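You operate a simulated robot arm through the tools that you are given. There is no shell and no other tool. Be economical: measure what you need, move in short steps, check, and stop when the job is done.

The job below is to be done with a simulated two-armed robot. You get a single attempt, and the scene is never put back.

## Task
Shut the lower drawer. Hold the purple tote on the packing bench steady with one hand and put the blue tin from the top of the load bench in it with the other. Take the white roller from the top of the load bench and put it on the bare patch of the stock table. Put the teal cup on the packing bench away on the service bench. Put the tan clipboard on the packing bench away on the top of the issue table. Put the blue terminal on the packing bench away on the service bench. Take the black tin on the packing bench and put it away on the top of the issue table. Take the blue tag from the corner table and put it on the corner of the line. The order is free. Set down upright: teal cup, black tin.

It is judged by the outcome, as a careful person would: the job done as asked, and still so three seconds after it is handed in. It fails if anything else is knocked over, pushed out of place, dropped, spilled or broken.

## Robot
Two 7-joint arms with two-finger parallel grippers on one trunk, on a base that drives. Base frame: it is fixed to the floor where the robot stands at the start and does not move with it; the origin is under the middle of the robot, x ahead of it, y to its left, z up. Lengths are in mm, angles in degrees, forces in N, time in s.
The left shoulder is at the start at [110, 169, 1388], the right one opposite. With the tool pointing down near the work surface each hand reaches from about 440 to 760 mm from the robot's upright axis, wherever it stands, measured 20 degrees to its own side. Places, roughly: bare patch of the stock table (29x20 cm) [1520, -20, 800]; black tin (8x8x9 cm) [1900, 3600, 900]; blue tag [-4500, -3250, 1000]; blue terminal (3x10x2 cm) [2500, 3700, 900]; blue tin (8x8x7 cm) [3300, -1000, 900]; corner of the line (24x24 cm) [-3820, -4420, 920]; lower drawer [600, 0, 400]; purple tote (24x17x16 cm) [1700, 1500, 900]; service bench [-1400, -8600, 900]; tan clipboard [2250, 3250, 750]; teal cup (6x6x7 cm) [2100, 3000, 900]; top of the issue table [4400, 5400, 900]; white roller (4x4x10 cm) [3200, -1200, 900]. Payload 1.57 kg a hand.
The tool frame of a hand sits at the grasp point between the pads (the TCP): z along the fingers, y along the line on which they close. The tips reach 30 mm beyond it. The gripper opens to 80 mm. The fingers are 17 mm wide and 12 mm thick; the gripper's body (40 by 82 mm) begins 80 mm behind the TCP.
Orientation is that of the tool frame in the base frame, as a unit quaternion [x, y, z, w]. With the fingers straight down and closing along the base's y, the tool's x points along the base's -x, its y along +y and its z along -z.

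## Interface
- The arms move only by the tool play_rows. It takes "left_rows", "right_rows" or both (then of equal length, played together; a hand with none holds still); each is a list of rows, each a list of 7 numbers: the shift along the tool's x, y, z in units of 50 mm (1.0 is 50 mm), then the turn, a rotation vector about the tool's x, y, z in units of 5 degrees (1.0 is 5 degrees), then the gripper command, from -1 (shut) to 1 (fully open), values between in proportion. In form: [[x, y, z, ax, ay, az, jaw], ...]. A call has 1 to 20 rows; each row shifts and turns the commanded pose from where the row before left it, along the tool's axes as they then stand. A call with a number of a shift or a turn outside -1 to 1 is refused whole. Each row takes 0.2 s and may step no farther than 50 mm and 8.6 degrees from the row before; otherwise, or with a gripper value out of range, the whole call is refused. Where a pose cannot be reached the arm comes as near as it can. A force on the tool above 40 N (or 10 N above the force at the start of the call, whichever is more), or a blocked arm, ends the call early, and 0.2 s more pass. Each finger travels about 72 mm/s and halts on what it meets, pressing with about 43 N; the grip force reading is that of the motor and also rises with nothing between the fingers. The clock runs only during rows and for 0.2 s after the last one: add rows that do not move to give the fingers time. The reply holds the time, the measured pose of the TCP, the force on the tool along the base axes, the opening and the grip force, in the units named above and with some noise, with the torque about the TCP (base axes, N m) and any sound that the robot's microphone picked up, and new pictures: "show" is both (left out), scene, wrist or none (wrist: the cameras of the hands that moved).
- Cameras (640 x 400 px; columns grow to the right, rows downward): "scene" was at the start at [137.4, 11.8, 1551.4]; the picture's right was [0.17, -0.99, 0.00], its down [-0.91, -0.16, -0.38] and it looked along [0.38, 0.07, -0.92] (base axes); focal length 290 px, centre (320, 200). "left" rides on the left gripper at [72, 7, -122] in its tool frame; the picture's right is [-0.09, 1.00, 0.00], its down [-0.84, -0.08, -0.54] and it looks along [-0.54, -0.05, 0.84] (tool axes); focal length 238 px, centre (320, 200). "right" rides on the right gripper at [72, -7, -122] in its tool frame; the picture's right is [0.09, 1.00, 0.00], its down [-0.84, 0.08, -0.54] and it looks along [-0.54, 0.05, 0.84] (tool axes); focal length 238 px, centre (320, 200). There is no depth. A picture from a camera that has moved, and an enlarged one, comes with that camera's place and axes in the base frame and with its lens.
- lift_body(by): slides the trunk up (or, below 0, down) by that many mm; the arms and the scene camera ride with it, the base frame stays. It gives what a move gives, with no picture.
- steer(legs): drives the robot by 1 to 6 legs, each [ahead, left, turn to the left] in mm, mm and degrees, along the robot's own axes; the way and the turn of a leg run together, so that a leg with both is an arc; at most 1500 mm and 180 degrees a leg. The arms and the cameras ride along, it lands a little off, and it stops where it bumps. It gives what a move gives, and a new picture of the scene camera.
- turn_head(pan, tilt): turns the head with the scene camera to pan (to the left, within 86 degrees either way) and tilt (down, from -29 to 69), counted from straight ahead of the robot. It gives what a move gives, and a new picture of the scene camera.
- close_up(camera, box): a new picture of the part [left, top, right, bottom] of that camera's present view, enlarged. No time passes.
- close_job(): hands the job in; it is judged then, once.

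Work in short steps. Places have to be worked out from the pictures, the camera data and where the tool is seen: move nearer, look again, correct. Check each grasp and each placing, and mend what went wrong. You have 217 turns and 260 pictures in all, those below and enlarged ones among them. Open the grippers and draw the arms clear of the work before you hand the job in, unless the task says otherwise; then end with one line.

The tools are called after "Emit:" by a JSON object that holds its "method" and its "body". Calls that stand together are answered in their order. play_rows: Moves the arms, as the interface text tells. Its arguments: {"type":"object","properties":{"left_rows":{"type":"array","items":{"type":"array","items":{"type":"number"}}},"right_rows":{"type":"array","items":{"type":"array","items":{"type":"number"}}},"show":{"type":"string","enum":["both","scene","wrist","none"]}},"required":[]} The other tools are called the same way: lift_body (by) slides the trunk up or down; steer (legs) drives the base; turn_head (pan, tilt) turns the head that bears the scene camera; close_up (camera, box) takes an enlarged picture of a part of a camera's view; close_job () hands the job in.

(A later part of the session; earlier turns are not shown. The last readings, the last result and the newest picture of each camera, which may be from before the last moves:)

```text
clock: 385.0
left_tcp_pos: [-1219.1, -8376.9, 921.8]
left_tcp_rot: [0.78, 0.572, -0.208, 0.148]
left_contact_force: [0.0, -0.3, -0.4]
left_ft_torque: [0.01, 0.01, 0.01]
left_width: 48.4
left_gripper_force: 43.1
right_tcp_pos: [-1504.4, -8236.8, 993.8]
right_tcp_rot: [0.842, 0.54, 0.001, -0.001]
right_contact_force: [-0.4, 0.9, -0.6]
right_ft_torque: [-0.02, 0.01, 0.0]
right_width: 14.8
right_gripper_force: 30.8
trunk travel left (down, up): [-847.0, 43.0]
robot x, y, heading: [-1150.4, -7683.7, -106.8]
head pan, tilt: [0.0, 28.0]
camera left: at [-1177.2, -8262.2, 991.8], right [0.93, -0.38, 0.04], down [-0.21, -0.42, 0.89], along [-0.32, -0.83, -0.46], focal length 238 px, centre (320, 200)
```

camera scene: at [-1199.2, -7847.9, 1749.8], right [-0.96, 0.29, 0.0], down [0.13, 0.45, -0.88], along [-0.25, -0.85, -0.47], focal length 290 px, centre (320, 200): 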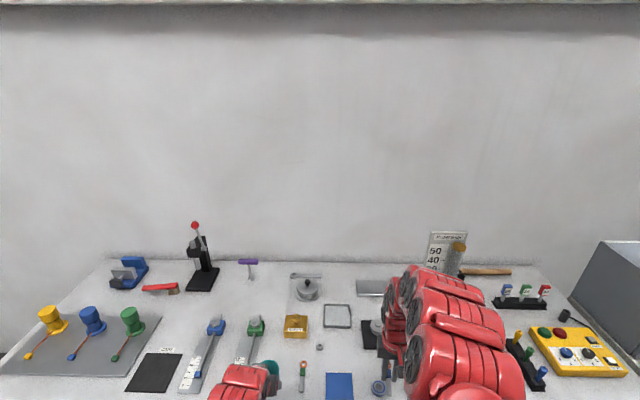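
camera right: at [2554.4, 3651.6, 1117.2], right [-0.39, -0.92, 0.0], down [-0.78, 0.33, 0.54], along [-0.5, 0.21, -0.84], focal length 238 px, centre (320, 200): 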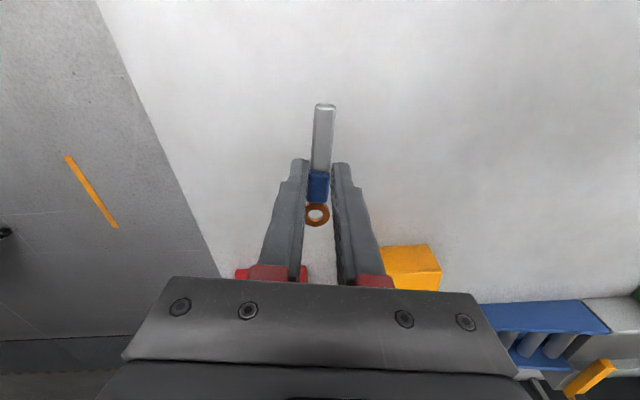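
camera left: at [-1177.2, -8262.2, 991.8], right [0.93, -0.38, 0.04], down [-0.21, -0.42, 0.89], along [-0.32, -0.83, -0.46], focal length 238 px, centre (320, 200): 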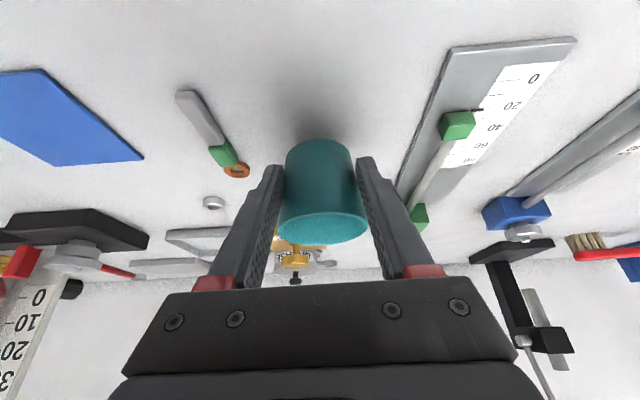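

Clear on both sides. Lower the last ~12 mm in small steps.

Emit:
{"method": "play_rows", "body": {"left_rows": [[0.07, 0, 0.12, 0, 0, 0, -1], [0.03, 0, 0.052, 0, 0, 0, -1], [0.03, 0, 0.052, 0, 0, 0, -1]], "show": "none"}}

Emit:
{"method": "play_rows", "body": {"left_rows": [[0.03, 0, 0.052, 0, 0, 0, -1]], "show": "none"}}

```text
clock: 385.8
left_tcp_pos: [-1219.6, -8374.6, 909.9]
left_tcp_rot: [0.779, 0.572, -0.209, 0.148]
left_contact_force: [0.2, -0.1, 0.1]
left_ft_torque: [-0.01, 0.02, 0.04]
left_width: 48.5
left_gripper_force: 42.8
right_tcp_pos: [-1505.8, -8236.4, 993.3]
right_tcp_rot: [0.842, 0.539, 0.001, -0.002]
right_contact_force: [0.0, 1.2, -0.1]
right_ft_torque: [0.0, -0.05, -0.01]
right_width: 14.9
right_gripper_force: 30.8
trunk travel left (down, up): [-847.0, 43.0]
robot x, y, heading: [-1150.5, -7685.4, -106.6]
head pan, tilt: [0.0, 28.0]
```

```text
clock: 386.2
left_tcp_pos: [-1218.7, -8374.7, 905.7]
left_tcp_rot: [0.779, 0.572, -0.209, 0.148]
left_contact_force: [-0.2, -0.1, -1.0]
left_ft_torque: [0.01, 0.01, 0.03]
left_width: 48.5
left_gripper_force: 43.3
right_tcp_pos: [-1504.7, -8235.6, 993.9]
right_tcp_rot: [0.842, 0.539, 0.001, -0.002]
right_contact_force: [0.4, -0.6, -0.3]
right_ft_torque: [-0.01, -0.04, -0.03]
right_width: 14.6
right_gripper_force: 30.9
trunk travel left (down, up): [-847.0, 43.0]
robot x, y, heading: [-1149.8, -7682.3, -106.6]
head pan, tilt: [0.0, 28.0]
```

Not touching yet; keep stepping.

Emit:
{"method": "play_rows", "body": {"left_rows": [[0.03, 0, 0.052, 0, 0, 0, -1], [0.03, 0, 0.052, 0, 0, 0, -1]], "show": "none"}}

Emit:
{"method": "play_rows", "body": {"left_rows": [[0.03, 0, 0.052, 0, 0, 0, -1]], "show": "wrist"}}

```text
clock: 386.8
left_tcp_pos: [-1221.0, -8377.4, 904.1]
left_tcp_rot: [0.779, 0.572, -0.211, 0.151]
left_contact_force: [0.4, -0.3, 13.9]
left_ft_torque: [-0.41, -0.13, 0.06]
left_width: 48.6
left_gripper_force: 43.2
right_tcp_pos: [-1506.0, -8234.8, 994.8]
right_tcp_rot: [0.842, 0.54, 0.001, -0.001]
right_contact_force: [0.0, 0.5, -1.3]
right_ft_torque: [-0.02, -0.01, 0.0]
right_width: 14.8
right_gripper_force: 30.6
trunk travel left (down, up): [-847.0, 43.0]
robot x, y, heading: [-1149.6, -7683.6, -106.6]
head pan, tilt: [0.0, 28.0]
```

```text
clock: 387.2
left_tcp_pos: [-1219.1, -8375.0, 894.4]
left_tcp_rot: [0.78, 0.572, -0.207, 0.146]
left_contact_force: [0.1, -0.5, -0.6]
left_ft_torque: [0.01, 0.0, 0.0]
left_width: 0.0
left_gripper_force: 21.2
right_tcp_pos: [-1504.9, -8237.4, 991.7]
right_tcp_rot: [0.842, 0.539, 0.002, -0.002]
right_contact_force: [-0.2, -0.5, -0.5]
right_ft_torque: [0.01, -0.01, 0.0]
right_width: 14.8
right_gripper_force: 30.7
trunk travel left (down, up): [-847.0, 43.0]
robot x, y, heading: [-1149.7, -7687.0, -106.6]
head pan, tilt: [0.0, 28.0]
camera left: at [-1177.0, -8260.6, 965.8], right [0.93, -0.38, 0.04], down [-0.21, -0.42, 0.88], along [-0.32, -0.82, -0.47], focal length 238 px, centre (320, 200)
```

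left: 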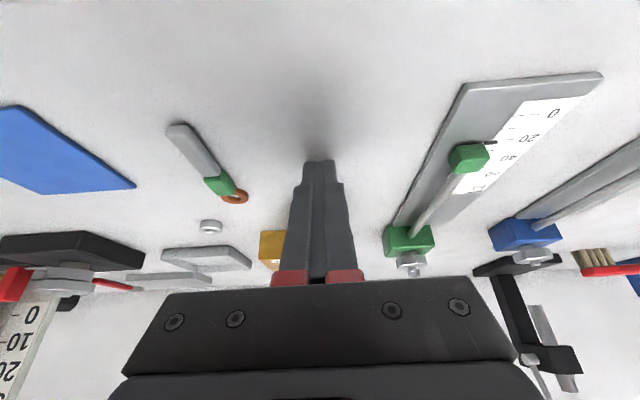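

The cup squeezed out of the fingers on contact! I look for it.

Emit:
{"method": "turn_head", "body": {"pan": 5, "tilt": 45}}

```text
clock: 388.0
left_tcp_pos: [-1220.2, -8375.8, 897.5]
left_tcp_rot: [0.78, 0.572, -0.209, 0.147]
left_contact_force: [0.8, 0.1, -0.8]
left_ft_torque: [0.0, -0.03, -0.02]
left_width: 0.1
left_gripper_force: 21.2
right_tcp_pos: [-1505.4, -8236.1, 993.4]
right_tcp_rot: [0.842, 0.54, 0.0, -0.002]
right_contact_force: [0.0, -0.3, 0.0]
right_ft_torque: [-0.01, -0.01, -0.01]
right_width: 14.7
right_gripper_force: 31.0
trunk travel left (down, up): [-847.0, 43.0]
robot x, y, heading: [-1148.7, -7686.9, -106.5]
head pan, tilt: [5.0, 45.0]
camera scene: at [-1189.7, -7840.3, 1724.0], right [-0.98, 0.2, 0.0], down [0.14, 0.69, -0.71], along [-0.14, -0.69, -0.71], focal length 290 px, centre (320, 200)
```

scene: 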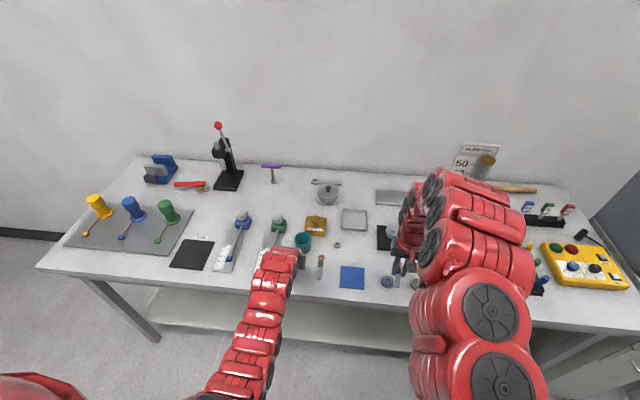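

The cup seems upright just beyond the fingers; I enlarge.

Emit:
{"method": "close_up", "body": {"camera": "scene", "box": [240, 200, 360, 290]}}

```text
4.44 times, centred on (300, 245) of scene
camera zoom: at [-1189.7, -7840.3, 1724.0], right [-0.98, 0.2, 0.0], down [0.14, 0.69, -0.71], along [-0.14, -0.69, -0.71], focal length 1286 px, centre (409, 0)
```

zoom: 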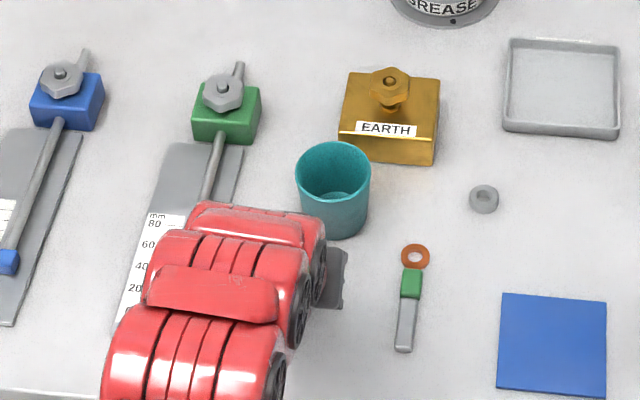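

Cup stands upright on the service bench; nothing else disturbed. I withdraw the left hand along its axis and rotate the right hand 90° for laying the terminal along the bench.

Emit:
{"method": "play_rows", "body": {"left_rows": [[0, 0, -0.8, 0, 0, 0, -1], [0, 0, -0.9, 0, 0, 0, -1], [0, 0, -0.9, 0, 0, 0, -1]], "show": "none"}}

Emit:
{"method": "steer", "body": {"legs": [[-350, 0, 0], [0, -620, 0]]}}

Emit:
{"method": "play_rows", "body": {"right_rows": [[0, 0, 0, 0, 0, -1, -1], [0, 0, 0, 0, 0, -1, -1], [0, 0, 0, 0, 0, -1, -1], [0, 0, 0, 0, 0, -1, -1], [0, 0, 0, 0, 0, -1, -1], [0, 0, 0, 0, 0, -1, -1], [0, 0, 0, 0, 0, -1, -1], [0, 0, 0, 0, 0, -1, -1], [0, 0, 0, 0, 0, -1, -1], [0, 0, 0, 0, 0, -1, -1], [0, 0, 0, 0, 0, -1, -1], [0, 0, 0, 0, 0, -1, -1], [0, 0, 0, 0, 0, -1, -1], [0, 0, 0, 0, 0, -1, -1], [0, 0, 0, 0, 0, -1, -1], [0, 0, 0, 0, 0, -1, -1], [0, 0, 0, 0, 0, -1, -1], [0, 0, 0, 0, 0, -1, -1]], "show": "wrist"}}

```text
clock: 388.8
left_tcp_pos: [-1195.2, -8314.6, 1011.1]
left_tcp_rot: [0.779, 0.572, -0.209, 0.148]
left_contact_force: [0.1, -0.3, 0.7]
left_ft_torque: [0.02, -0.01, -0.02]
left_width: 0.0
left_gripper_force: 21.4
right_tcp_pos: [-1506.1, -8235.7, 993.8]
right_tcp_rot: [0.842, 0.54, 0.001, -0.002]
right_contact_force: [1.1, 1.3, -0.6]
right_ft_torque: [0.0, -0.02, -0.01]
right_width: 14.7
right_gripper_force: 30.9
trunk travel left (down, up): [-847.0, 43.0]
robot x, y, heading: [-1150.6, -7684.2, -106.5]
head pan, tilt: [5.0, 45.0]
```

```text
clock: 394.2
left_tcp_pos: [-1698.4, -7795.8, 1009.1]
left_tcp_rot: [0.782, 0.569, -0.21, 0.146]
left_contact_force: [0.5, 0.2, -0.1]
left_ft_torque: [0.0, 0.0, -0.01]
left_width: 0.0
left_gripper_force: 20.6
right_tcp_pos: [-2007.4, -7713.5, 993.0]
right_tcp_rot: [0.844, 0.537, 0.001, -0.002]
right_contact_force: [0.0, -0.4, -1.0]
right_ft_torque: [-0.01, -0.03, 0.02]
right_width: 15.1
right_gripper_force: 30.9
trunk travel left (down, up): [-847.0, 43.0]
robot x, y, heading: [-1646.1, -7164.2, -107.2]
head pan, tilt: [5.0, 45.0]
camera scene: at [-1688.8, -7322.0, 1723.9], right [-0.98, 0.21, 0.0], down [0.15, 0.69, -0.71], along [-0.15, -0.69, -0.71], focal length 290 px, centre (320, 200)
```

scene: 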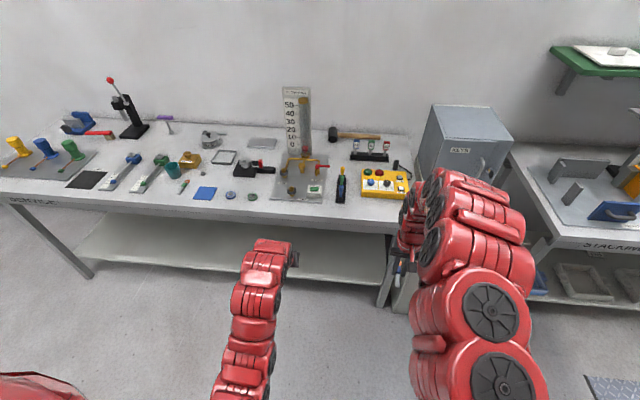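

```text
clock: 398.0
left_tcp_pos: [-1699.5, -7796.8, 1010.2]
left_tcp_rot: [0.782, 0.568, -0.21, 0.147]
left_contact_force: [-0.6, 0.2, 0.3]
left_ft_torque: [0.0, -0.01, -0.01]
left_width: 0.0
left_gripper_force: 21.2
right_tcp_pos: [-2007.7, -7714.3, 993.0]
right_tcp_rot: [0.218, 0.976, 0.002, 0.0]
right_contact_force: [-0.6, -0.9, -0.2]
right_ft_torque: [0.03, 0.01, 0.01]
right_width: 14.9
right_gripper_force: 30.9
trunk travel left (down, up): [-847.0, 43.0]
robot x, y, heading: [-1648.2, -7165.3, -107.1]
head pan, tilt: [5.0, 45.0]
camera right: at [-2076.9, -7689.7, 1116.9], right [0.34, 0.94, 0.0], down [0.79, -0.29, 0.54], along [0.51, -0.18, -0.84], focal length 238 px, centre (320, 200)
```

right: 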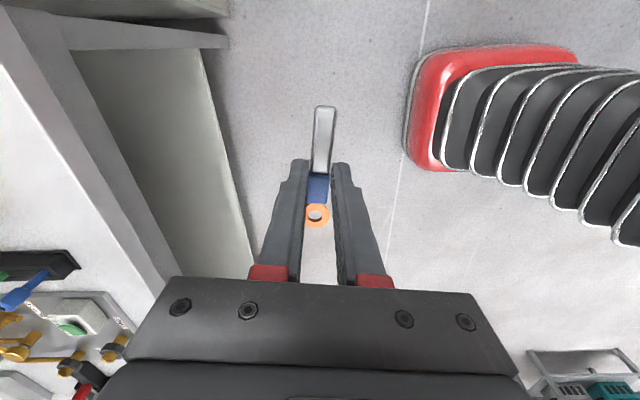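

I enlarge the right end of the bench.

Emit:
{"method": "close_up", "body": {"camera": "scene", "box": [180, 120, 440, 260]}}

```text
2.46 times, centred on (310, 190) of scene
camera zoom: at [-1689.3, -7321.9, 1723.9], right [-0.98, 0.21, 0.0], down [0.15, 0.69, -0.71], along [-0.15, -0.69, -0.71], focal length 712 px, centre (345, 225)
```

zoom: 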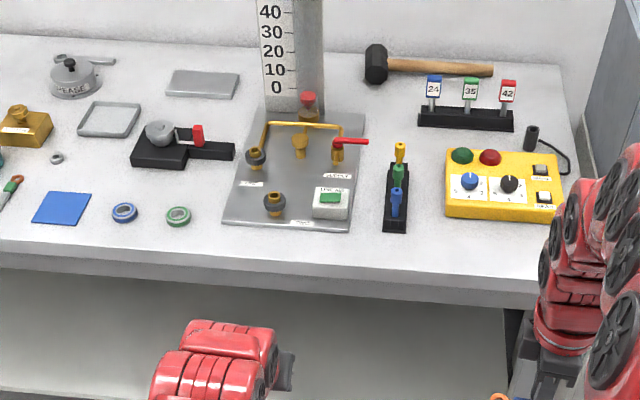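

Strip in front of the yellow box is ~114 mm deep; target ≈ (−2064, −8068). Drive 330 ahead, 50 left, and check.

Emit:
{"method": "steer", "body": {"legs": [[340, 50, 0]]}}

Emit:
{"method": "play_rows", "body": {"right_rows": [[0, 0, 0.5, 0, 0, -1, -1], [0, 0, 0.3, 0, 0, -0.7, -1]], "show": "both"}}

```text
clock: 400.2
left_tcp_pos: [-1742.6, -8136.2, 1010.5]
left_tcp_rot: [0.778, 0.573, -0.209, 0.149]
left_contact_force: [1.1, -0.2, -0.7]
left_ft_torque: [-0.01, -0.01, 0.0]
left_width: 0.1
left_gripper_force: 20.8
right_tcp_pos: [-2051.5, -8057.0, 993.4]
right_tcp_rot: [0.212, 0.977, 0.002, 0.0]
right_contact_force: [0.0, -0.1, 0.2]
right_ft_torque: [0.0, -0.02, -0.03]
right_width: 14.7
right_gripper_force: 31.0
trunk travel left (down, up): [-847.0, 43.0]
robot x, y, heading: [-1703.3, -7507.7, -106.4]
head pan, tilt: [5.0, 45.0]
camera scene: at [-1737.4, -7660.8, 1724.1], right [-0.98, 0.2, 0.0], down [0.14, 0.69, -0.71], along [-0.14, -0.69, -0.71], focal length 290 px, centre (320, 200)
```

scene: 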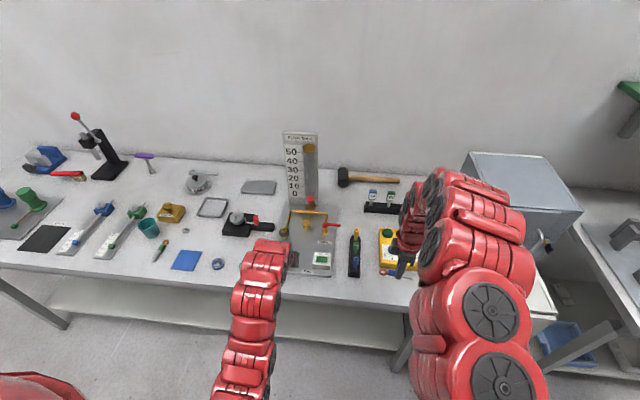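

```text
clock: 400.8
left_tcp_pos: [-1742.8, -8134.9, 1010.1]
left_tcp_rot: [0.778, 0.573, -0.208, 0.149]
left_contact_force: [0.2, 0.3, -0.5]
left_ft_torque: [0.01, 0.03, 0.01]
left_width: 0.2
left_gripper_force: 21.4
right_tcp_pos: [-2052.3, -8058.8, 952.9]
right_tcp_rot: [0.139, 0.99, 0.003, 0.0]
right_contact_force: [-0.6, -0.1, -0.5]
right_ft_torque: [0.05, -0.01, -0.01]
right_width: 14.7
right_gripper_force: 30.2
trunk travel left (down, up): [-847.0, 43.0]
robot x, y, heading: [-1700.9, -7507.3, -106.6]
head pan, tilt: [5.0, 45.0]
camera scene: at [-1737.7, -7662.1, 1723.9], right [-0.98, 0.2, 0.0], down [0.14, 0.69, -0.71], along [-0.14, -0.69, -0.71], focal length 290 px, centre (320, 200)
camera right: at [-2124.5, -8044.5, 1076.5], right [0.18, 0.98, 0.0], down [0.83, -0.16, 0.54], along [0.53, -0.1, -0.84], focal length 238 px, centre (320, 200)
```

scene: 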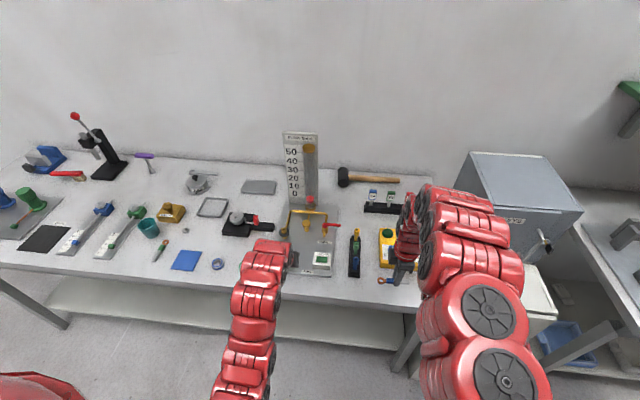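
right: 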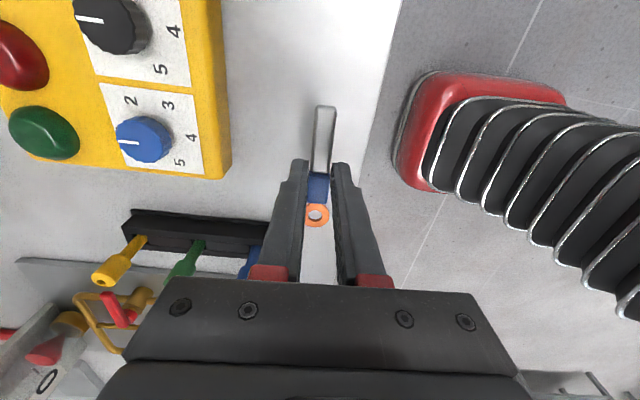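

Terminal is over the strip, clear of the yellow box and the black stand. Lower 53 mm with small final steps.

Emit:
{"method": "play_rows", "body": {"right_rows": [[0, -0.2, 0.5, 0, 0, 0, -1], [0, 0, 0.42, 0, 0, 0, -1], [0, 0, 0.08, 0, 0, 0, -1], [0, 0, 0.06, 0, 0, 0, -1], [0, 0, 0.06, 0, 0, 0, -1]], "show": "wrist"}}

```text
clock: 402.0
left_tcp_pos: [-1742.1, -8135.1, 1010.3]
left_tcp_rot: [0.778, 0.573, -0.209, 0.149]
left_contact_force: [0.1, -0.3, 0.3]
left_ft_torque: [0.0, 0.04, 0.01]
left_width: 0.3
left_gripper_force: 21.6
right_tcp_pos: [-2055.6, -8066.6, 897.9]
right_tcp_rot: [0.139, 0.99, 0.002, 0.0]
right_contact_force: [0.0, -0.6, -1.2]
right_ft_torque: [-0.04, -0.02, 0.03]
right_width: 14.8
right_gripper_force: 30.6
trunk travel left (down, up): [-847.0, 43.0]
robot x, y, heading: [-1701.0, -7507.9, -106.8]
head pan, tilt: [5.0, 45.0]
camera right: at [-2127.0, -8052.9, 1020.8], right [0.19, 0.98, 0.0], down [0.83, -0.16, 0.54], along [0.53, -0.1, -0.84], focal length 238 px, centre (320, 200)
```

right: 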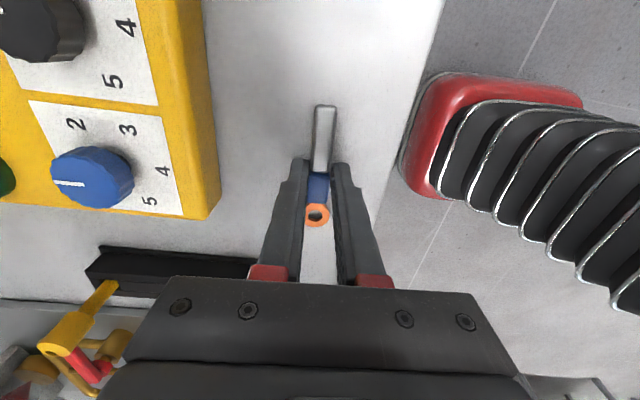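

A bit more in 3 mm steps until contact.

Emit:
{"method": "play_rows", "body": {"right_rows": [[0, 0, 0.06, 0, 0, 0, -1], [0, 0, 0.05, 0, 0, 0, -1]], "show": "none"}}

```text
clock: 402.6
left_tcp_pos: [-1740.9, -8134.6, 1011.5]
left_tcp_rot: [0.778, 0.573, -0.21, 0.149]
left_contact_force: [-0.5, 0.4, -0.5]
left_ft_torque: [0.01, -0.01, 0.0]
left_width: 0.3
left_gripper_force: 21.3
right_tcp_pos: [-2053.8, -8067.2, 894.2]
right_tcp_rot: [0.139, 0.99, 0.0, -0.001]
right_contact_force: [-1.7, 0.4, 22.5]
right_ft_torque: [-0.1, -0.3, -0.01]
right_width: 14.9
right_gripper_force: 30.7
trunk travel left (down, up): [-847.0, 43.0]
robot x, y, heading: [-1702.4, -7508.1, -106.3]
head pan, tilt: [5.0, 45.0]
```

Contact. Release and rise.

Emit:
{"method": "play_rows", "body": {"right_rows": [[0, 0, -0.04, 0, 0, 0, -0.6], [0, 0, 0, 0, 0, 0, -0.2], [0, 0, 0, 0, 0, 0, -0.2], [0, 0, -0.5, 0, 0, 0, -0.2], [0, 0, -0.8, 0, 0, 0, -0.2], [0, 0, -0.7, 0, 0, 0, -0.2]], "show": "wrist"}}

```text
clock: 404.0
left_tcp_pos: [-1743.1, -8135.0, 1011.4]
left_tcp_rot: [0.778, 0.573, -0.207, 0.149]
left_contact_force: [-0.5, -0.2, 0.8]
left_ft_torque: [-0.01, 0.02, 0.01]
left_width: 0.0
left_gripper_force: 21.3
right_tcp_pos: [-2057.5, -8064.5, 995.4]
right_tcp_rot: [0.139, 0.99, 0.002, 0.001]
right_contact_force: [0.1, 0.3, 0.0]
right_ft_torque: [0.0, -0.06, -0.03]
right_width: 31.9
right_gripper_force: 0.2
trunk travel left (down, up): [-847.0, 43.0]
robot x, y, heading: [-1699.7, -7508.5, -106.6]
head pan, tilt: [5.0, 45.0]
camera right: at [-2129.3, -8050.6, 1118.1], right [0.19, 0.98, 0.01], down [0.82, -0.16, 0.54], along [0.53, -0.1, -0.84], focal length 238 px, centre (320, 200)
```

right: 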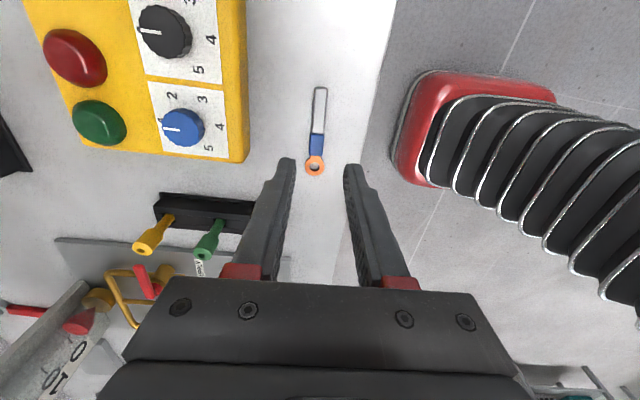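

Terminal placed. Both service bench items are done; I back off, reset both hands, and look toward the corner table.

Emit:
{"method": "steer", "body": {"legs": [[-500, 0, 0], [0, 0, -125]]}}

Emit:
{"method": "play_rows", "body": {"left_rows": [[0, 0, 0, 0, 1, 0, 0], [0, 0, 0, 0, 1, 0, 1], [0, 0, 0, 0, 1, 0, 1], [0, 0, 0, 0, 1, 0, 1], [0, 0, 0, 0, 1, 0, 1], [0, 0, 0, 0, 1, 0, 1], [0, 0, 0, 0, 0, 0, 1], [0, 0, 0, 0, 0, 0, 1], [0, 0, 0, 0, 0, 0, 1], [0, 0, 0, 0, 0, 0, 1], [0, 0, 0, 0, 0, 0, 1], [0, 0, 0, 0, 0, 0, 1], [0, 0, 0, 0, 0, 0, 1], [0, 0, 0, 0, 0, 0, 1], [0, 0, 0, 0, 0, 0, 1], [0, 0, 0, 0, 0, 0, 1], [0, 0, 0, 0, 0, 0, 1], [0, 0, 0, 0, 0, 0, 1]], "right_rows": [[0, 0, 0, 0, 0, 1, 1], [0, 0, 0, 0, 0, 1, 1], [0, 0, 0, 0, 0, 1, 1], [0, 0, 0, 0, 0, 1, 1], [0, 0, 0, 0, 0, 1, 1], [0, 0, 0, 0, 0, 1, 1], [0, 0, 0, 0, 0, 1, 1], [0, 0, 0, 0, 0, 1, 1], [0, 0, 0, 0, 0, 1, 1], [0, 0, 0, 0, 0, 1, 1], [0, 0, 0, 0, 0, 1, 1], [0, 0, 0, 0, 0, 1, 1], [0, 0, 0, 0, 0, 1, 1], [0, 0, 0, 0, 0, 1, 1], [0, 0, 0, 0, 0, 1, 1], [0, 0, 0, 0, 0, 1, 1], [0, 0, 0, 0, 0, 1, 1], [0, 0, 0, 0, 0, 1, 1]], "show": "none"}}

Emit:
{"method": "turn_head", "body": {"pan": 0, "tilt": 12}}

```text
clock: 412.2
left_tcp_pos: [-2039.9, -6617.6, 1009.6]
left_tcp_rot: [0.865, -0.432, -0.228, -0.117]
left_contact_force: [0.0, 0.0, -0.1]
left_ft_torque: [0.05, 0.01, -0.01]
left_width: 0.0
left_gripper_force: 21.8
right_tcp_pos: [-1799.8, -6405.8, 995.1]
right_tcp_rot: [0.945, 0.327, 0.0, 0.002]
right_contact_force: [-0.1, -0.1, -0.7]
right_ft_torque: [-0.05, 0.02, 0.0]
right_width: 32.2
right_gripper_force: 0.0
trunk travel left (down, up): [-847.0, 43.0]
robot x, y, heading: [-1550.2, -7021.0, 127.8]
head pan, tilt: [5.0, 45.0]
camera scene: at [-1659.2, -6895.6, 1724.0], right [0.73, 0.68, 0.0], down [0.48, -0.52, -0.71], along [-0.48, 0.52, -0.71], focal length 290 px, centre (320, 200)
```

scene: 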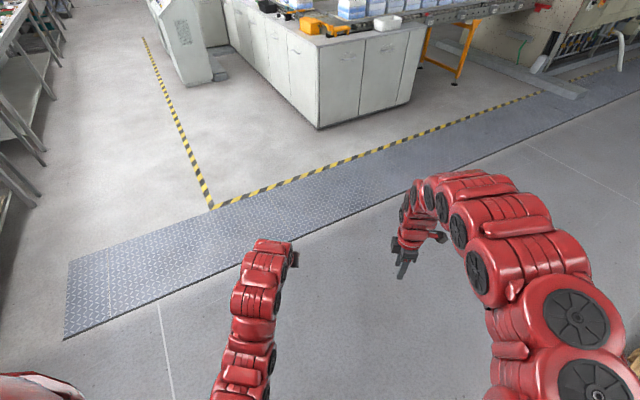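

```text
clock: 416.0
left_tcp_pos: [-2039.9, -6617.6, 1009.1]
left_tcp_rot: [0.894, -0.448, 0.004, -0.003]
left_contact_force: [-0.6, -1.3, -0.4]
left_ft_torque: [0.02, 0.05, -0.02]
left_width: 79.8
left_gripper_force: 0.1
right_tcp_pos: [-1799.0, -6403.7, 995.2]
right_tcp_rot: [0.899, -0.437, 0.002, 0.001]
right_contact_force: [0.9, 0.6, -0.6]
right_ft_torque: [0.01, 0.04, 0.01]
right_width: 80.1
right_gripper_force: 0.1
trunk travel left (down, up): [-847.0, 43.0]
robot x, y, heading: [-1554.4, -7019.8, 127.5]
head pan, tilt: [5.0, 45.0]
```

```text
clock: 417.0
left_tcp_pos: [-2040.6, -6618.7, 1010.6]
left_tcp_rot: [0.894, -0.448, 0.005, -0.003]
left_contact_force: [0.2, 0.7, -0.4]
left_ft_torque: [-0.02, 0.02, 0.03]
left_width: 80.1
left_gripper_force: 0.1
right_tcp_pos: [-1799.3, -6404.1, 994.9]
right_tcp_rot: [0.899, -0.437, 0.002, 0.001]
right_contact_force: [0.7, -0.5, 0.4]
right_ft_torque: [0.01, 0.01, 0.01]
right_width: 79.9
right_gripper_force: 0.1
trunk travel left (down, up): [-847.0, 43.0]
robot x, y, heading: [-1552.2, -7020.5, 127.6]
head pan, tilt: [0.0, 12.0]
camera scene: at [-1661.1, -6881.5, 1775.6], right [0.79, 0.61, 0.0], down [0.13, -0.17, -0.98], along [-0.6, 0.77, -0.21], focal length 290 px, centre (320, 200)
```

scene: 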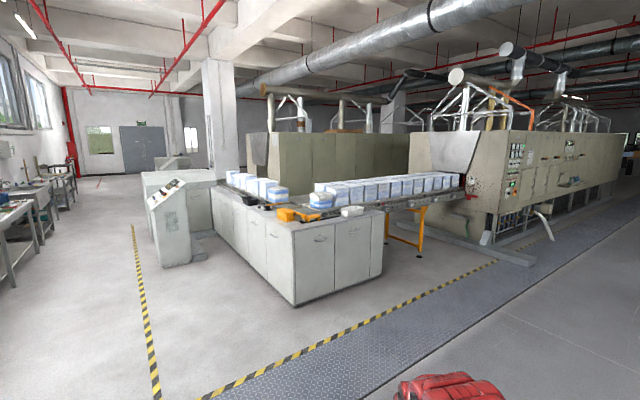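

I enlarge the region around the line's corner to find the corner table and the tag.

Emit:
{"method": "close_up", "body": {"camera": "scene", "box": [200, 150, 400, 270]}}

```text
3.20 times, centred on (300, 210) of scene
camera zoom: at [-1661.1, -6881.5, 1775.6], right [0.79, 0.61, 0.0], down [0.13, -0.17, -0.98], along [-0.6, 0.77, -0.21], focal length 926 px, centre (384, 168)
```

zoom: 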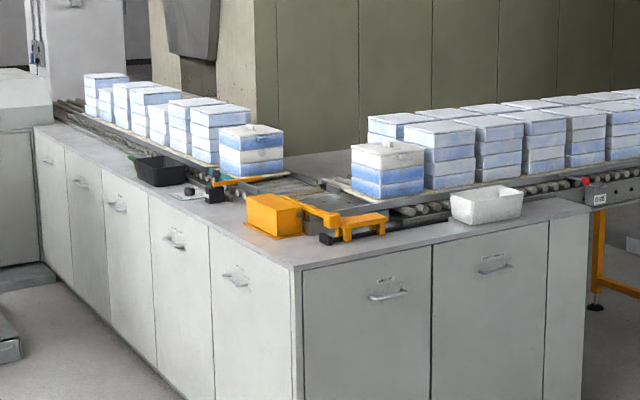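

The line's corner is the transfer plate where the two roller conveyors meet; the corner table seems to be inside the L. I drive round to its left side to look.

Emit:
{"method": "steer", "body": {"legs": [[0, 0, 30], [1450, 0, 0], [1300, 0, 0], [0, 0, -70]]}}

```text
clock: 434.9
left_tcp_pos: [-4220.6, -5350.6, 1010.9]
left_tcp_rot: [-0.678, 0.735, -0.005, 0.001]
left_contact_force: [-0.5, 0.0, 0.4]
left_ft_torque: [-0.01, 0.04, -0.02]
left_width: 80.1
left_gripper_force: 0.1
right_tcp_pos: [-3898.7, -5350.7, 995.6]
right_tcp_rot: [-0.687, 0.726, -0.002, -0.001]
right_contact_force: [0.0, 0.0, -0.8]
right_ft_torque: [0.02, 0.01, 0.0]
right_width: 80.0
right_gripper_force: 0.1
trunk travel left (down, up): [-847.0, 43.0]
robot x, y, heading: [-4126.6, -5977.0, 86.4]
head pan, tilt: [0.0, 12.0]
camera scene: at [-4111.1, -5799.6, 1775.6], right [1.0, -0.06, 0.0], down [-0.01, -0.21, -0.98], along [0.06, 0.98, -0.21], focal length 290 px, centre (320, 200)
```

scene: 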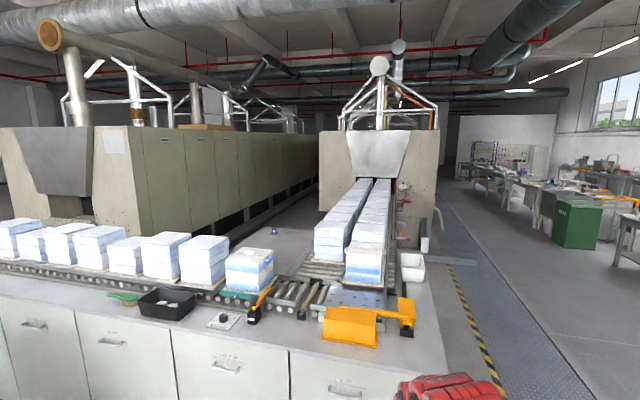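

Now I see it: the blue tag lies on the grey corner table inside the L (≈(−4380, −3260)). I must enter the yard between the ovens; look left for a way round the conveyor's end.

Emit:
{"method": "turn_head", "body": {"pan": 60, "tilt": 12}}

Emit:
{"method": "close_up", "body": {"camera": "scene", "box": [200, 120, 440, 270]}}

```text
clock: 436.2
left_tcp_pos: [-4219.7, -5352.2, 1010.3]
left_tcp_rot: [-0.679, 0.734, -0.005, 0.002]
left_contact_force: [0.2, 0.0, 0.1]
left_ft_torque: [0.02, -0.01, -0.01]
left_width: 80.0
left_gripper_force: 0.1
right_tcp_pos: [-3900.3, -5349.0, 994.5]
right_tcp_rot: [-0.688, 0.726, -0.001, -0.001]
right_contact_force: [0.5, 0.2, 0.2]
right_ft_torque: [0.0, -0.02, 0.02]
right_width: 80.3
right_gripper_force: 0.1
trunk travel left (down, up): [-847.0, 43.0]
robot x, y, heading: [-4125.3, -5975.2, 86.5]
head pan, tilt: [60.0, 12.0]
camera scene: at [-4194.3, -5841.1, 1775.7], right [0.55, 0.83, 0.0], down [0.17, -0.12, -0.98], along [-0.81, 0.54, -0.21], focal length 290 px, centre (320, 200)
```

scene: 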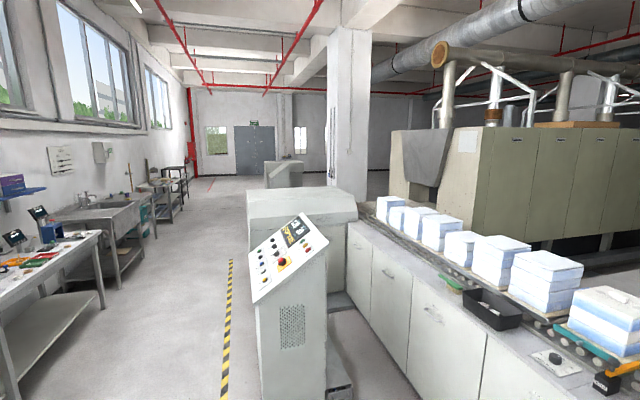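

```text
2.67 times, centred on (320, 195) of scene
camera zoom: at [-4194.3, -5841.1, 1775.7], right [0.55, 0.83, 0.0], down [0.17, -0.12, -0.98], along [-0.81, 0.54, -0.21], focal length 772 px, centre (320, 213)
```

zoom: 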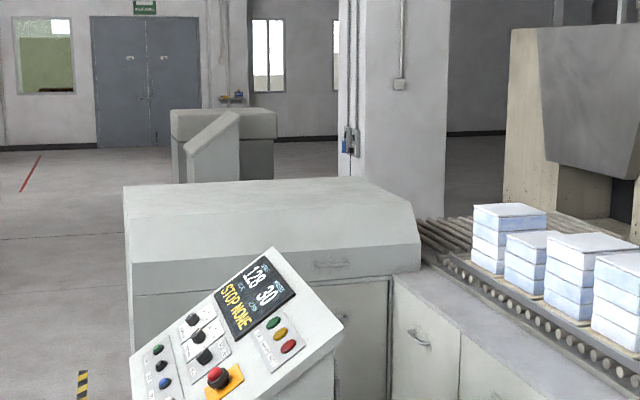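

There's open floor beyond the grey boxing machine at the conveyor's far end. I'll go round it: first west along the corridor.

Emit:
{"method": "steer", "body": {"legs": [[0, 0, 87], [1400, 0, 0], [1300, 0, 0], [0, 0, -12]]}}

Emit:
{"method": "turn_head", "body": {"pan": -10, "tilt": 15}}

```text
clock: 453.8
left_tcp_pos: [-7421.4, -5504.9, 1009.4]
left_tcp_rot: [0.982, -0.19, 0.004, -0.003]
left_contact_force: [0.0, 0.4, -0.1]
left_ft_torque: [0.0, -0.02, 0.01]
left_width: 80.0
left_gripper_force: 0.0
right_tcp_pos: [-7328.1, -5196.8, 994.2]
right_tcp_rot: [0.984, -0.178, 0.002, 0.0]
right_contact_force: [0.0, -0.6, 0.3]
right_ft_torque: [0.0, 0.0, 0.02]
right_width: 80.1
right_gripper_force: 0.1
trunk travel left (down, up): [-847.0, 43.0]
robot x, y, heading: [-6797.2, -5595.8, 159.3]
head pan, tilt: [60.0, 12.0]
camera scene: at [-6945.2, -5624.6, 1775.6], right [-0.63, 0.78, 0.0], down [0.16, 0.13, -0.98], along [-0.76, -0.62, -0.21], focal length 290 px, centre (320, 200)
```

scene: 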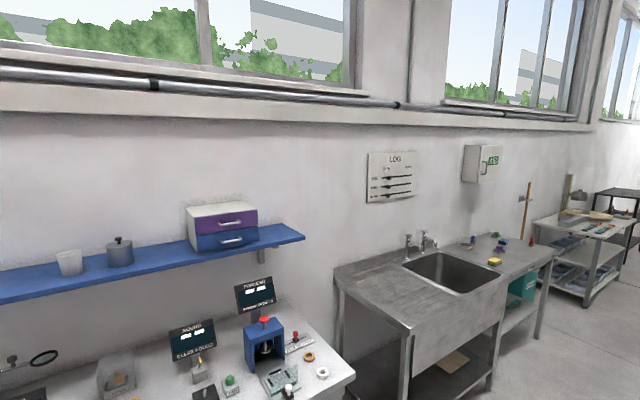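

```text
clock: 455.2
left_tcp_pos: [-7420.4, -5504.7, 1010.1]
left_tcp_rot: [0.982, -0.19, 0.003, -0.004]
left_contact_force: [-0.5, -0.3, 0.3]
left_ft_torque: [0.0, 0.02, -0.01]
left_width: 79.9
left_gripper_force: 0.1
right_tcp_pos: [-7326.1, -5197.0, 994.7]
right_tcp_rot: [0.984, -0.178, 0.001, 0.0]
right_contact_force: [-1.0, 0.1, -0.2]
right_ft_torque: [0.01, -0.01, -0.02]
right_width: 80.3
right_gripper_force: 0.1
trunk travel left (down, up): [-847.0, 43.0]
robot x, y, heading: [-6797.9, -5596.6, 159.1]
head pan, tilt: [-10.0, 15.0]
camera scene: at [-6952.5, -5518.2, 1770.8], right [0.51, 0.86, 0.0], down [0.22, -0.13, -0.97], along [-0.83, 0.5, -0.26], focal length 290 px, centre (320, 200)
```

scene: 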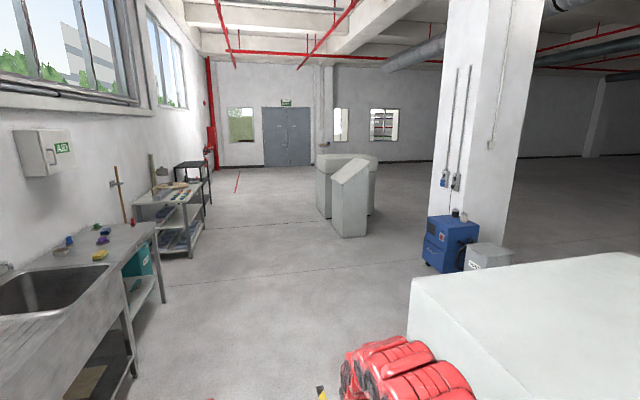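

Path: west past the machine, then between the second console and the compressor by the column.

Emit:
{"method": "steer", "body": {"legs": [[1450, 0, 0], [0, 0, -32], [1300, 0, 0]]}}

Emit:
{"method": "turn_head", "body": {"pan": -30, "tilt": 18}}

```text
clock: 470.2
left_tcp_pos: [-9388.4, -3568.1, 1010.3]
left_tcp_rot: [0.88, -0.475, 0.004, -0.003]
left_contact_force: [0.0, 0.2, -0.8]
left_ft_torque: [0.0, -0.02, 0.0]
left_width: 79.9
left_gripper_force: 0.1
right_tcp_pos: [-9135.0, -3369.1, 994.0]
right_tcp_rot: [0.886, -0.464, 0.001, 0.001]
right_contact_force: [0.1, -1.2, -0.4]
right_ft_torque: [-0.01, -0.05, -0.02]
right_width: 79.9
right_gripper_force: 0.0
trunk travel left (down, up): [-847.0, 43.0]
robot x, y, heading: [-8930.9, -4001.5, 124.2]
head pan, tilt: [-10.0, 15.0]
camera scene: at [-9012.6, -3846.3, 1770.8], right [0.91, 0.41, 0.0], down [0.11, -0.24, -0.97], along [-0.4, 0.88, -0.26], focal length 290 px, centre (320, 200)
```

scene: 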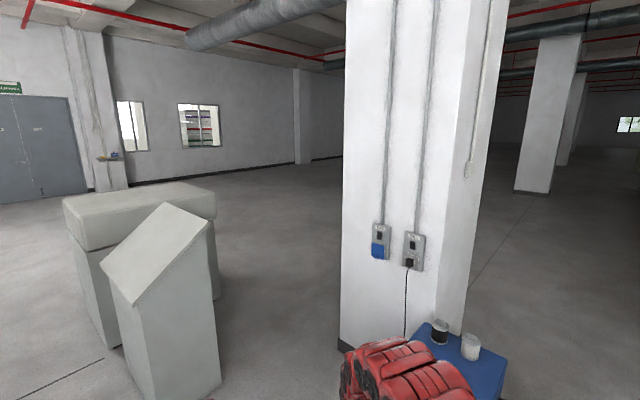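

```text
clock: 471.1
left_tcp_pos: [-9388.4, -3567.8, 1009.5]
left_tcp_rot: [0.88, -0.475, 0.005, -0.002]
left_contact_force: [0.1, 0.2, 1.1]
left_ft_torque: [0.01, 0.0, 0.01]
left_width: 80.0
left_gripper_force: 0.1
right_tcp_pos: [-9136.2, -3369.8, 993.7]
right_tcp_rot: [0.886, -0.464, 0.001, 0.0]
right_contact_force: [0.0, -0.3, -0.2]
right_ft_torque: [-0.03, -0.01, 0.0]
right_width: 79.9
right_gripper_force: 0.0
trunk travel left (down, up): [-847.0, 43.0]
robot x, y, heading: [-8927.3, -3998.9, 124.4]
head pan, tilt: [-30.0, 18.0]
camera scene: at [-8981.5, -3838.1, 1765.9], right [1.0, 0.07, 0.0], down [0.02, -0.31, -0.95], along [-0.07, 0.95, -0.31], focal length 290 px, centre (320, 200)
```

scene: 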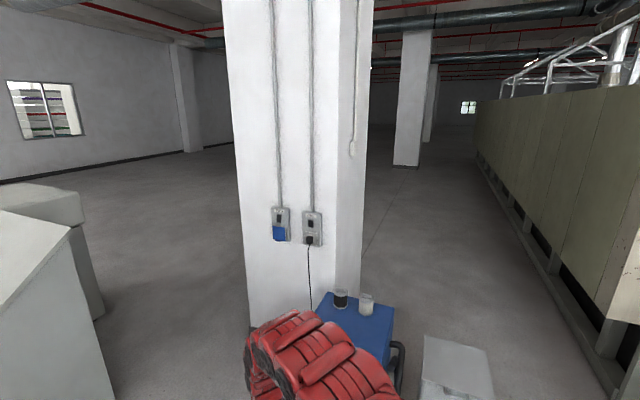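

I look further right to see the space in front of the left oven.

Emit:
{"method": "turn_head", "body": {"pan": -75, "tilt": 15}}

```text
clock: 472.2
left_tcp_pos: [-9389.2, -3567.5, 1010.1]
left_tcp_rot: [0.88, -0.475, 0.005, -0.003]
left_contact_force: [0.4, -0.5, -0.8]
left_ft_torque: [-0.02, -0.03, 0.02]
left_width: 80.0
left_gripper_force: 0.0
right_tcp_pos: [-9136.1, -3369.5, 995.2]
right_tcp_rot: [0.886, -0.464, 0.002, 0.001]
right_contact_force: [0.5, -0.1, -0.4]
right_ft_torque: [0.02, -0.02, 0.01]
right_width: 80.2
right_gripper_force: 0.1
trunk travel left (down, up): [-847.0, 43.0]
robot x, y, heading: [-8927.8, -4003.5, 124.3]
head pan, tilt: [-75.0, 15.0]
camera scene: at [-8913.5, -3860.4, 1770.8], right [0.76, -0.65, 0.0], down [-0.17, -0.2, -0.97], along [0.63, 0.73, -0.26], focal length 290 px, centre (320, 200)
```

scene: 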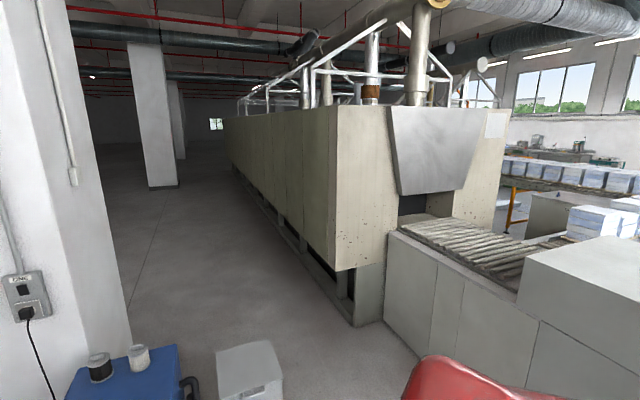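

The left oven's conveyor closes off the south, so the yard is only open from the north, between the two ovens. I'll go round the north end: first past the column on its left.

Emit:
{"method": "steer", "body": {"legs": [[1000, -36, 0], [1350, -36, 0], [0, 0, -34], [1300, 0, 0], [0, 0, -21], [1400, 0, 0]]}}

Emit:
{"method": "turn_head", "body": {"pan": 0, "tilt": 10}}

```text
clock: 499.1
left_tcp_pos: [-9837.9, 1197.1, 1010.4]
left_tcp_rot: [-0.589, 0.808, -0.006, 0.0]
left_contact_force: [0.3, -0.2, -0.3]
left_ft_torque: [0.01, 0.02, 0.01]
left_width: 80.1
left_gripper_force: 0.1
right_tcp_pos: [-9525.0, 1125.3, 995.6]
right_tcp_rot: [-0.598, 0.801, -0.001, -0.002]
right_contact_force: [-0.7, 0.4, 0.3]
right_ft_torque: [-0.01, 0.0, 0.01]
right_width: 80.2
right_gripper_force: 0.1
trunk travel left (down, up): [-847.0, 43.0]
robot x, y, heading: [-9889.1, 570.0, 72.9]
head pan, tilt: [-75.0, 15.0]
camera scene: at [-9770.4, 645.8, 1770.8], right [-0.04, -1.0, 0.0], down [-0.26, 0.01, -0.97], along [0.97, -0.04, -0.26], focal length 290 px, centre (320, 200)
```

scene: 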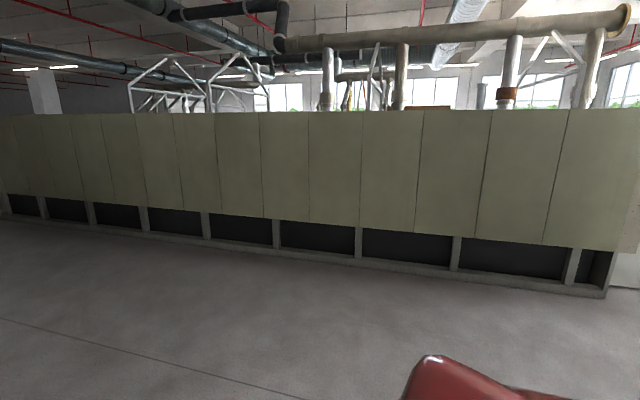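

```text
clock: 500.5
left_tcp_pos: [-9837.5, 1199.6, 1008.9]
left_tcp_rot: [-0.588, 0.809, -0.006, 0.0]
left_contact_force: [-0.7, 0.7, 0.1]
left_ft_torque: [0.01, 0.01, 0.0]
left_width: 79.9
left_gripper_force: 0.1
right_tcp_pos: [-9525.0, 1126.9, 996.0]
right_tcp_rot: [-0.598, 0.802, -0.001, -0.002]
right_contact_force: [-0.8, 0.0, -0.8]
right_ft_torque: [-0.02, -0.01, -0.03]
right_width: 79.9
right_gripper_force: 0.1
trunk travel left (down, up): [-847.0, 43.0]
robot x, y, heading: [-9884.3, 570.1, 73.1]
head pan, tilt: [0.0, 10.0]
camera scene: at [-9836.3, 738.3, 1778.9], right [0.96, -0.29, 0.0], down [-0.05, -0.17, -0.98], along [0.29, 0.94, -0.17], focal length 290 px, centre (320, 200)
```

scene: 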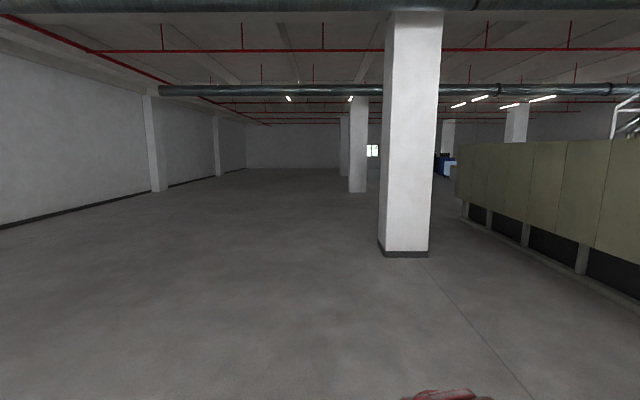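

Open hall. Continue north along the left oven toward its far end.

Emit:
{"method": "steer", "body": {"legs": [[1450, 0, 0], [1450, 0, 0], [1450, 0, 0], [750, 0, 0], [0, 0, -34], [1450, 0, 0]]}}

```text
clock: 533.6
left_tcp_pos: [-6678.5, 6763.0, 1009.6]
left_tcp_rot: [-0.295, 0.955, -0.005, -0.002]
left_contact_force: [0.1, -0.8, -0.4]
left_ft_torque: [0.0, 0.02, 0.01]
left_width: 79.9
left_gripper_force: 0.0
right_tcp_pos: [-6476.0, 6514.0, 995.1]
right_tcp_rot: [-0.306, 0.952, 0.0, -0.002]
right_contact_force: [0.9, -1.0, -0.1]
right_ft_torque: [0.02, -0.02, -0.01]
right_width: 80.0
right_gripper_force: 0.1
trunk travel left (down, up): [-847.0, 43.0]
robot x, y, heading: [-7102.9, 6300.6, 35.3]
head pan, tilt: [0.0, 10.0]
camera scene: at [-6961.1, 6399.7, 1778.9], right [0.58, -0.82, 0.0], down [-0.14, -0.1, -0.98], along [0.8, 0.57, -0.17], focal length 290 px, centre (320, 200)
```

scene: 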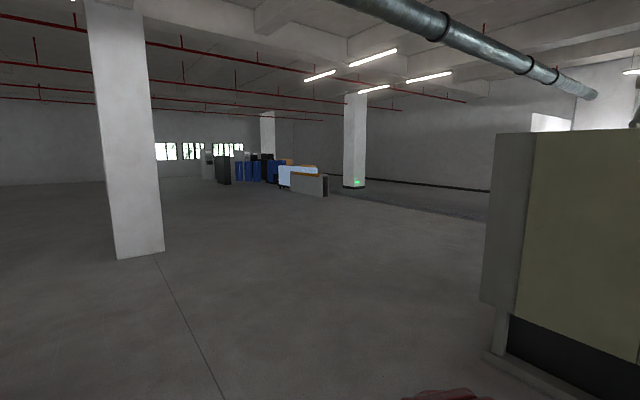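

The left oven's north end is at (−4230, 6500). I round it to the head of the passage.

Emit:
{"method": "steer", "body": {"legs": [[0, 0, -15.5], [1450, 0, 0], [1450, 0, 0], [500, 0, 0], [0, 0, -39.5], [1450, 0, 0]]}}

Emit:
{"method": "turn_head", "body": {"pan": -50, "tilt": 15}}

```text
clock: 559.5
left_tcp_pos: [-1972.6, 7050.0, 1009.4]
left_tcp_rot: [0.165, 0.986, -0.004, -0.004]
left_contact_force: [0.8, 0.4, -0.5]
left_ft_torque: [0.01, 0.0, -0.01]
left_width: 80.1
left_gripper_force: 0.0
right_tcp_pos: [-2052.6, 6738.2, 995.7]
right_tcp_rot: [0.154, 0.988, 0.001, -0.002]
right_contact_force: [0.0, 0.6, -0.4]
right_ft_torque: [0.0, 0.01, -0.01]
right_width: 79.9
right_gripper_force: 0.0
trunk travel left (down, up): [-847.0, 43.0]
robot x, y, heading: [-2600.8, 7112.9, -18.2]
head pan, tilt: [0.0, 10.0]
camera scene: at [-2435.4, 7060.0, 1778.9], right [-0.31, -0.95, 0.0], down [-0.17, 0.05, -0.98], along [0.94, -0.31, -0.17], focal length 290 px, centre (320, 200)
```

scene: 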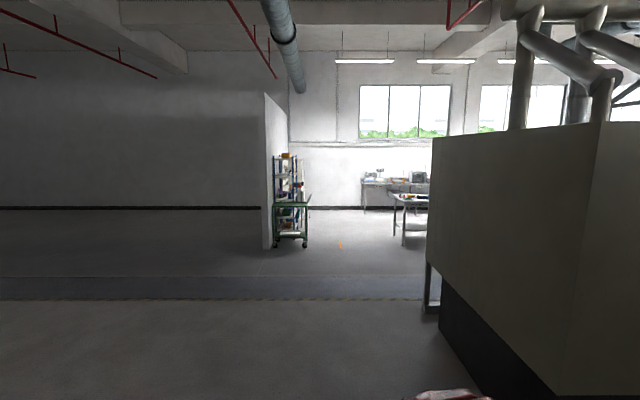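

```text
clock: 560.7
left_tcp_pos: [-1972.7, 7048.4, 1009.3]
left_tcp_rot: [0.166, 0.986, -0.004, -0.004]
left_contact_force: [-0.1, 0.8, -0.8]
left_ft_torque: [0.03, -0.02, -0.02]
left_width: 80.0
left_gripper_force: 0.2
right_tcp_pos: [-2051.6, 6738.7, 995.3]
right_tcp_rot: [0.154, 0.988, 0.0, -0.002]
right_contact_force: [-0.2, 0.8, -0.6]
right_ft_torque: [0.03, -0.01, -0.02]
right_width: 80.2
right_gripper_force: 0.0
trunk travel left (down, up): [-847.0, 43.0]
robot x, y, heading: [-2600.3, 7109.5, -18.1]
head pan, tilt: [-50.0, 15.0]
camera scene: at [-2488.6, 7002.2, 1770.8], right [-0.93, -0.37, 0.0], down [-0.1, 0.24, -0.97], along [0.36, -0.9, -0.26], focal length 290 px, centre (320, 200)
```

scene: 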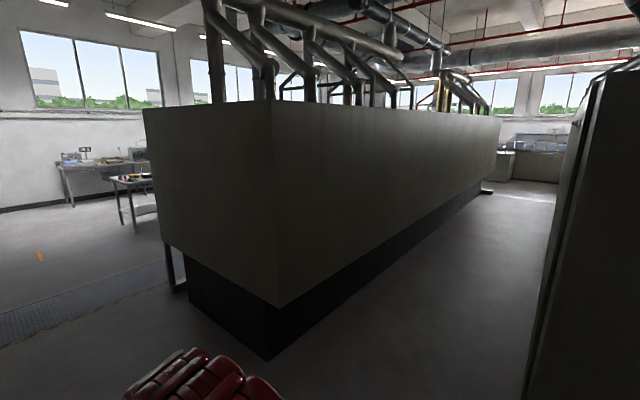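

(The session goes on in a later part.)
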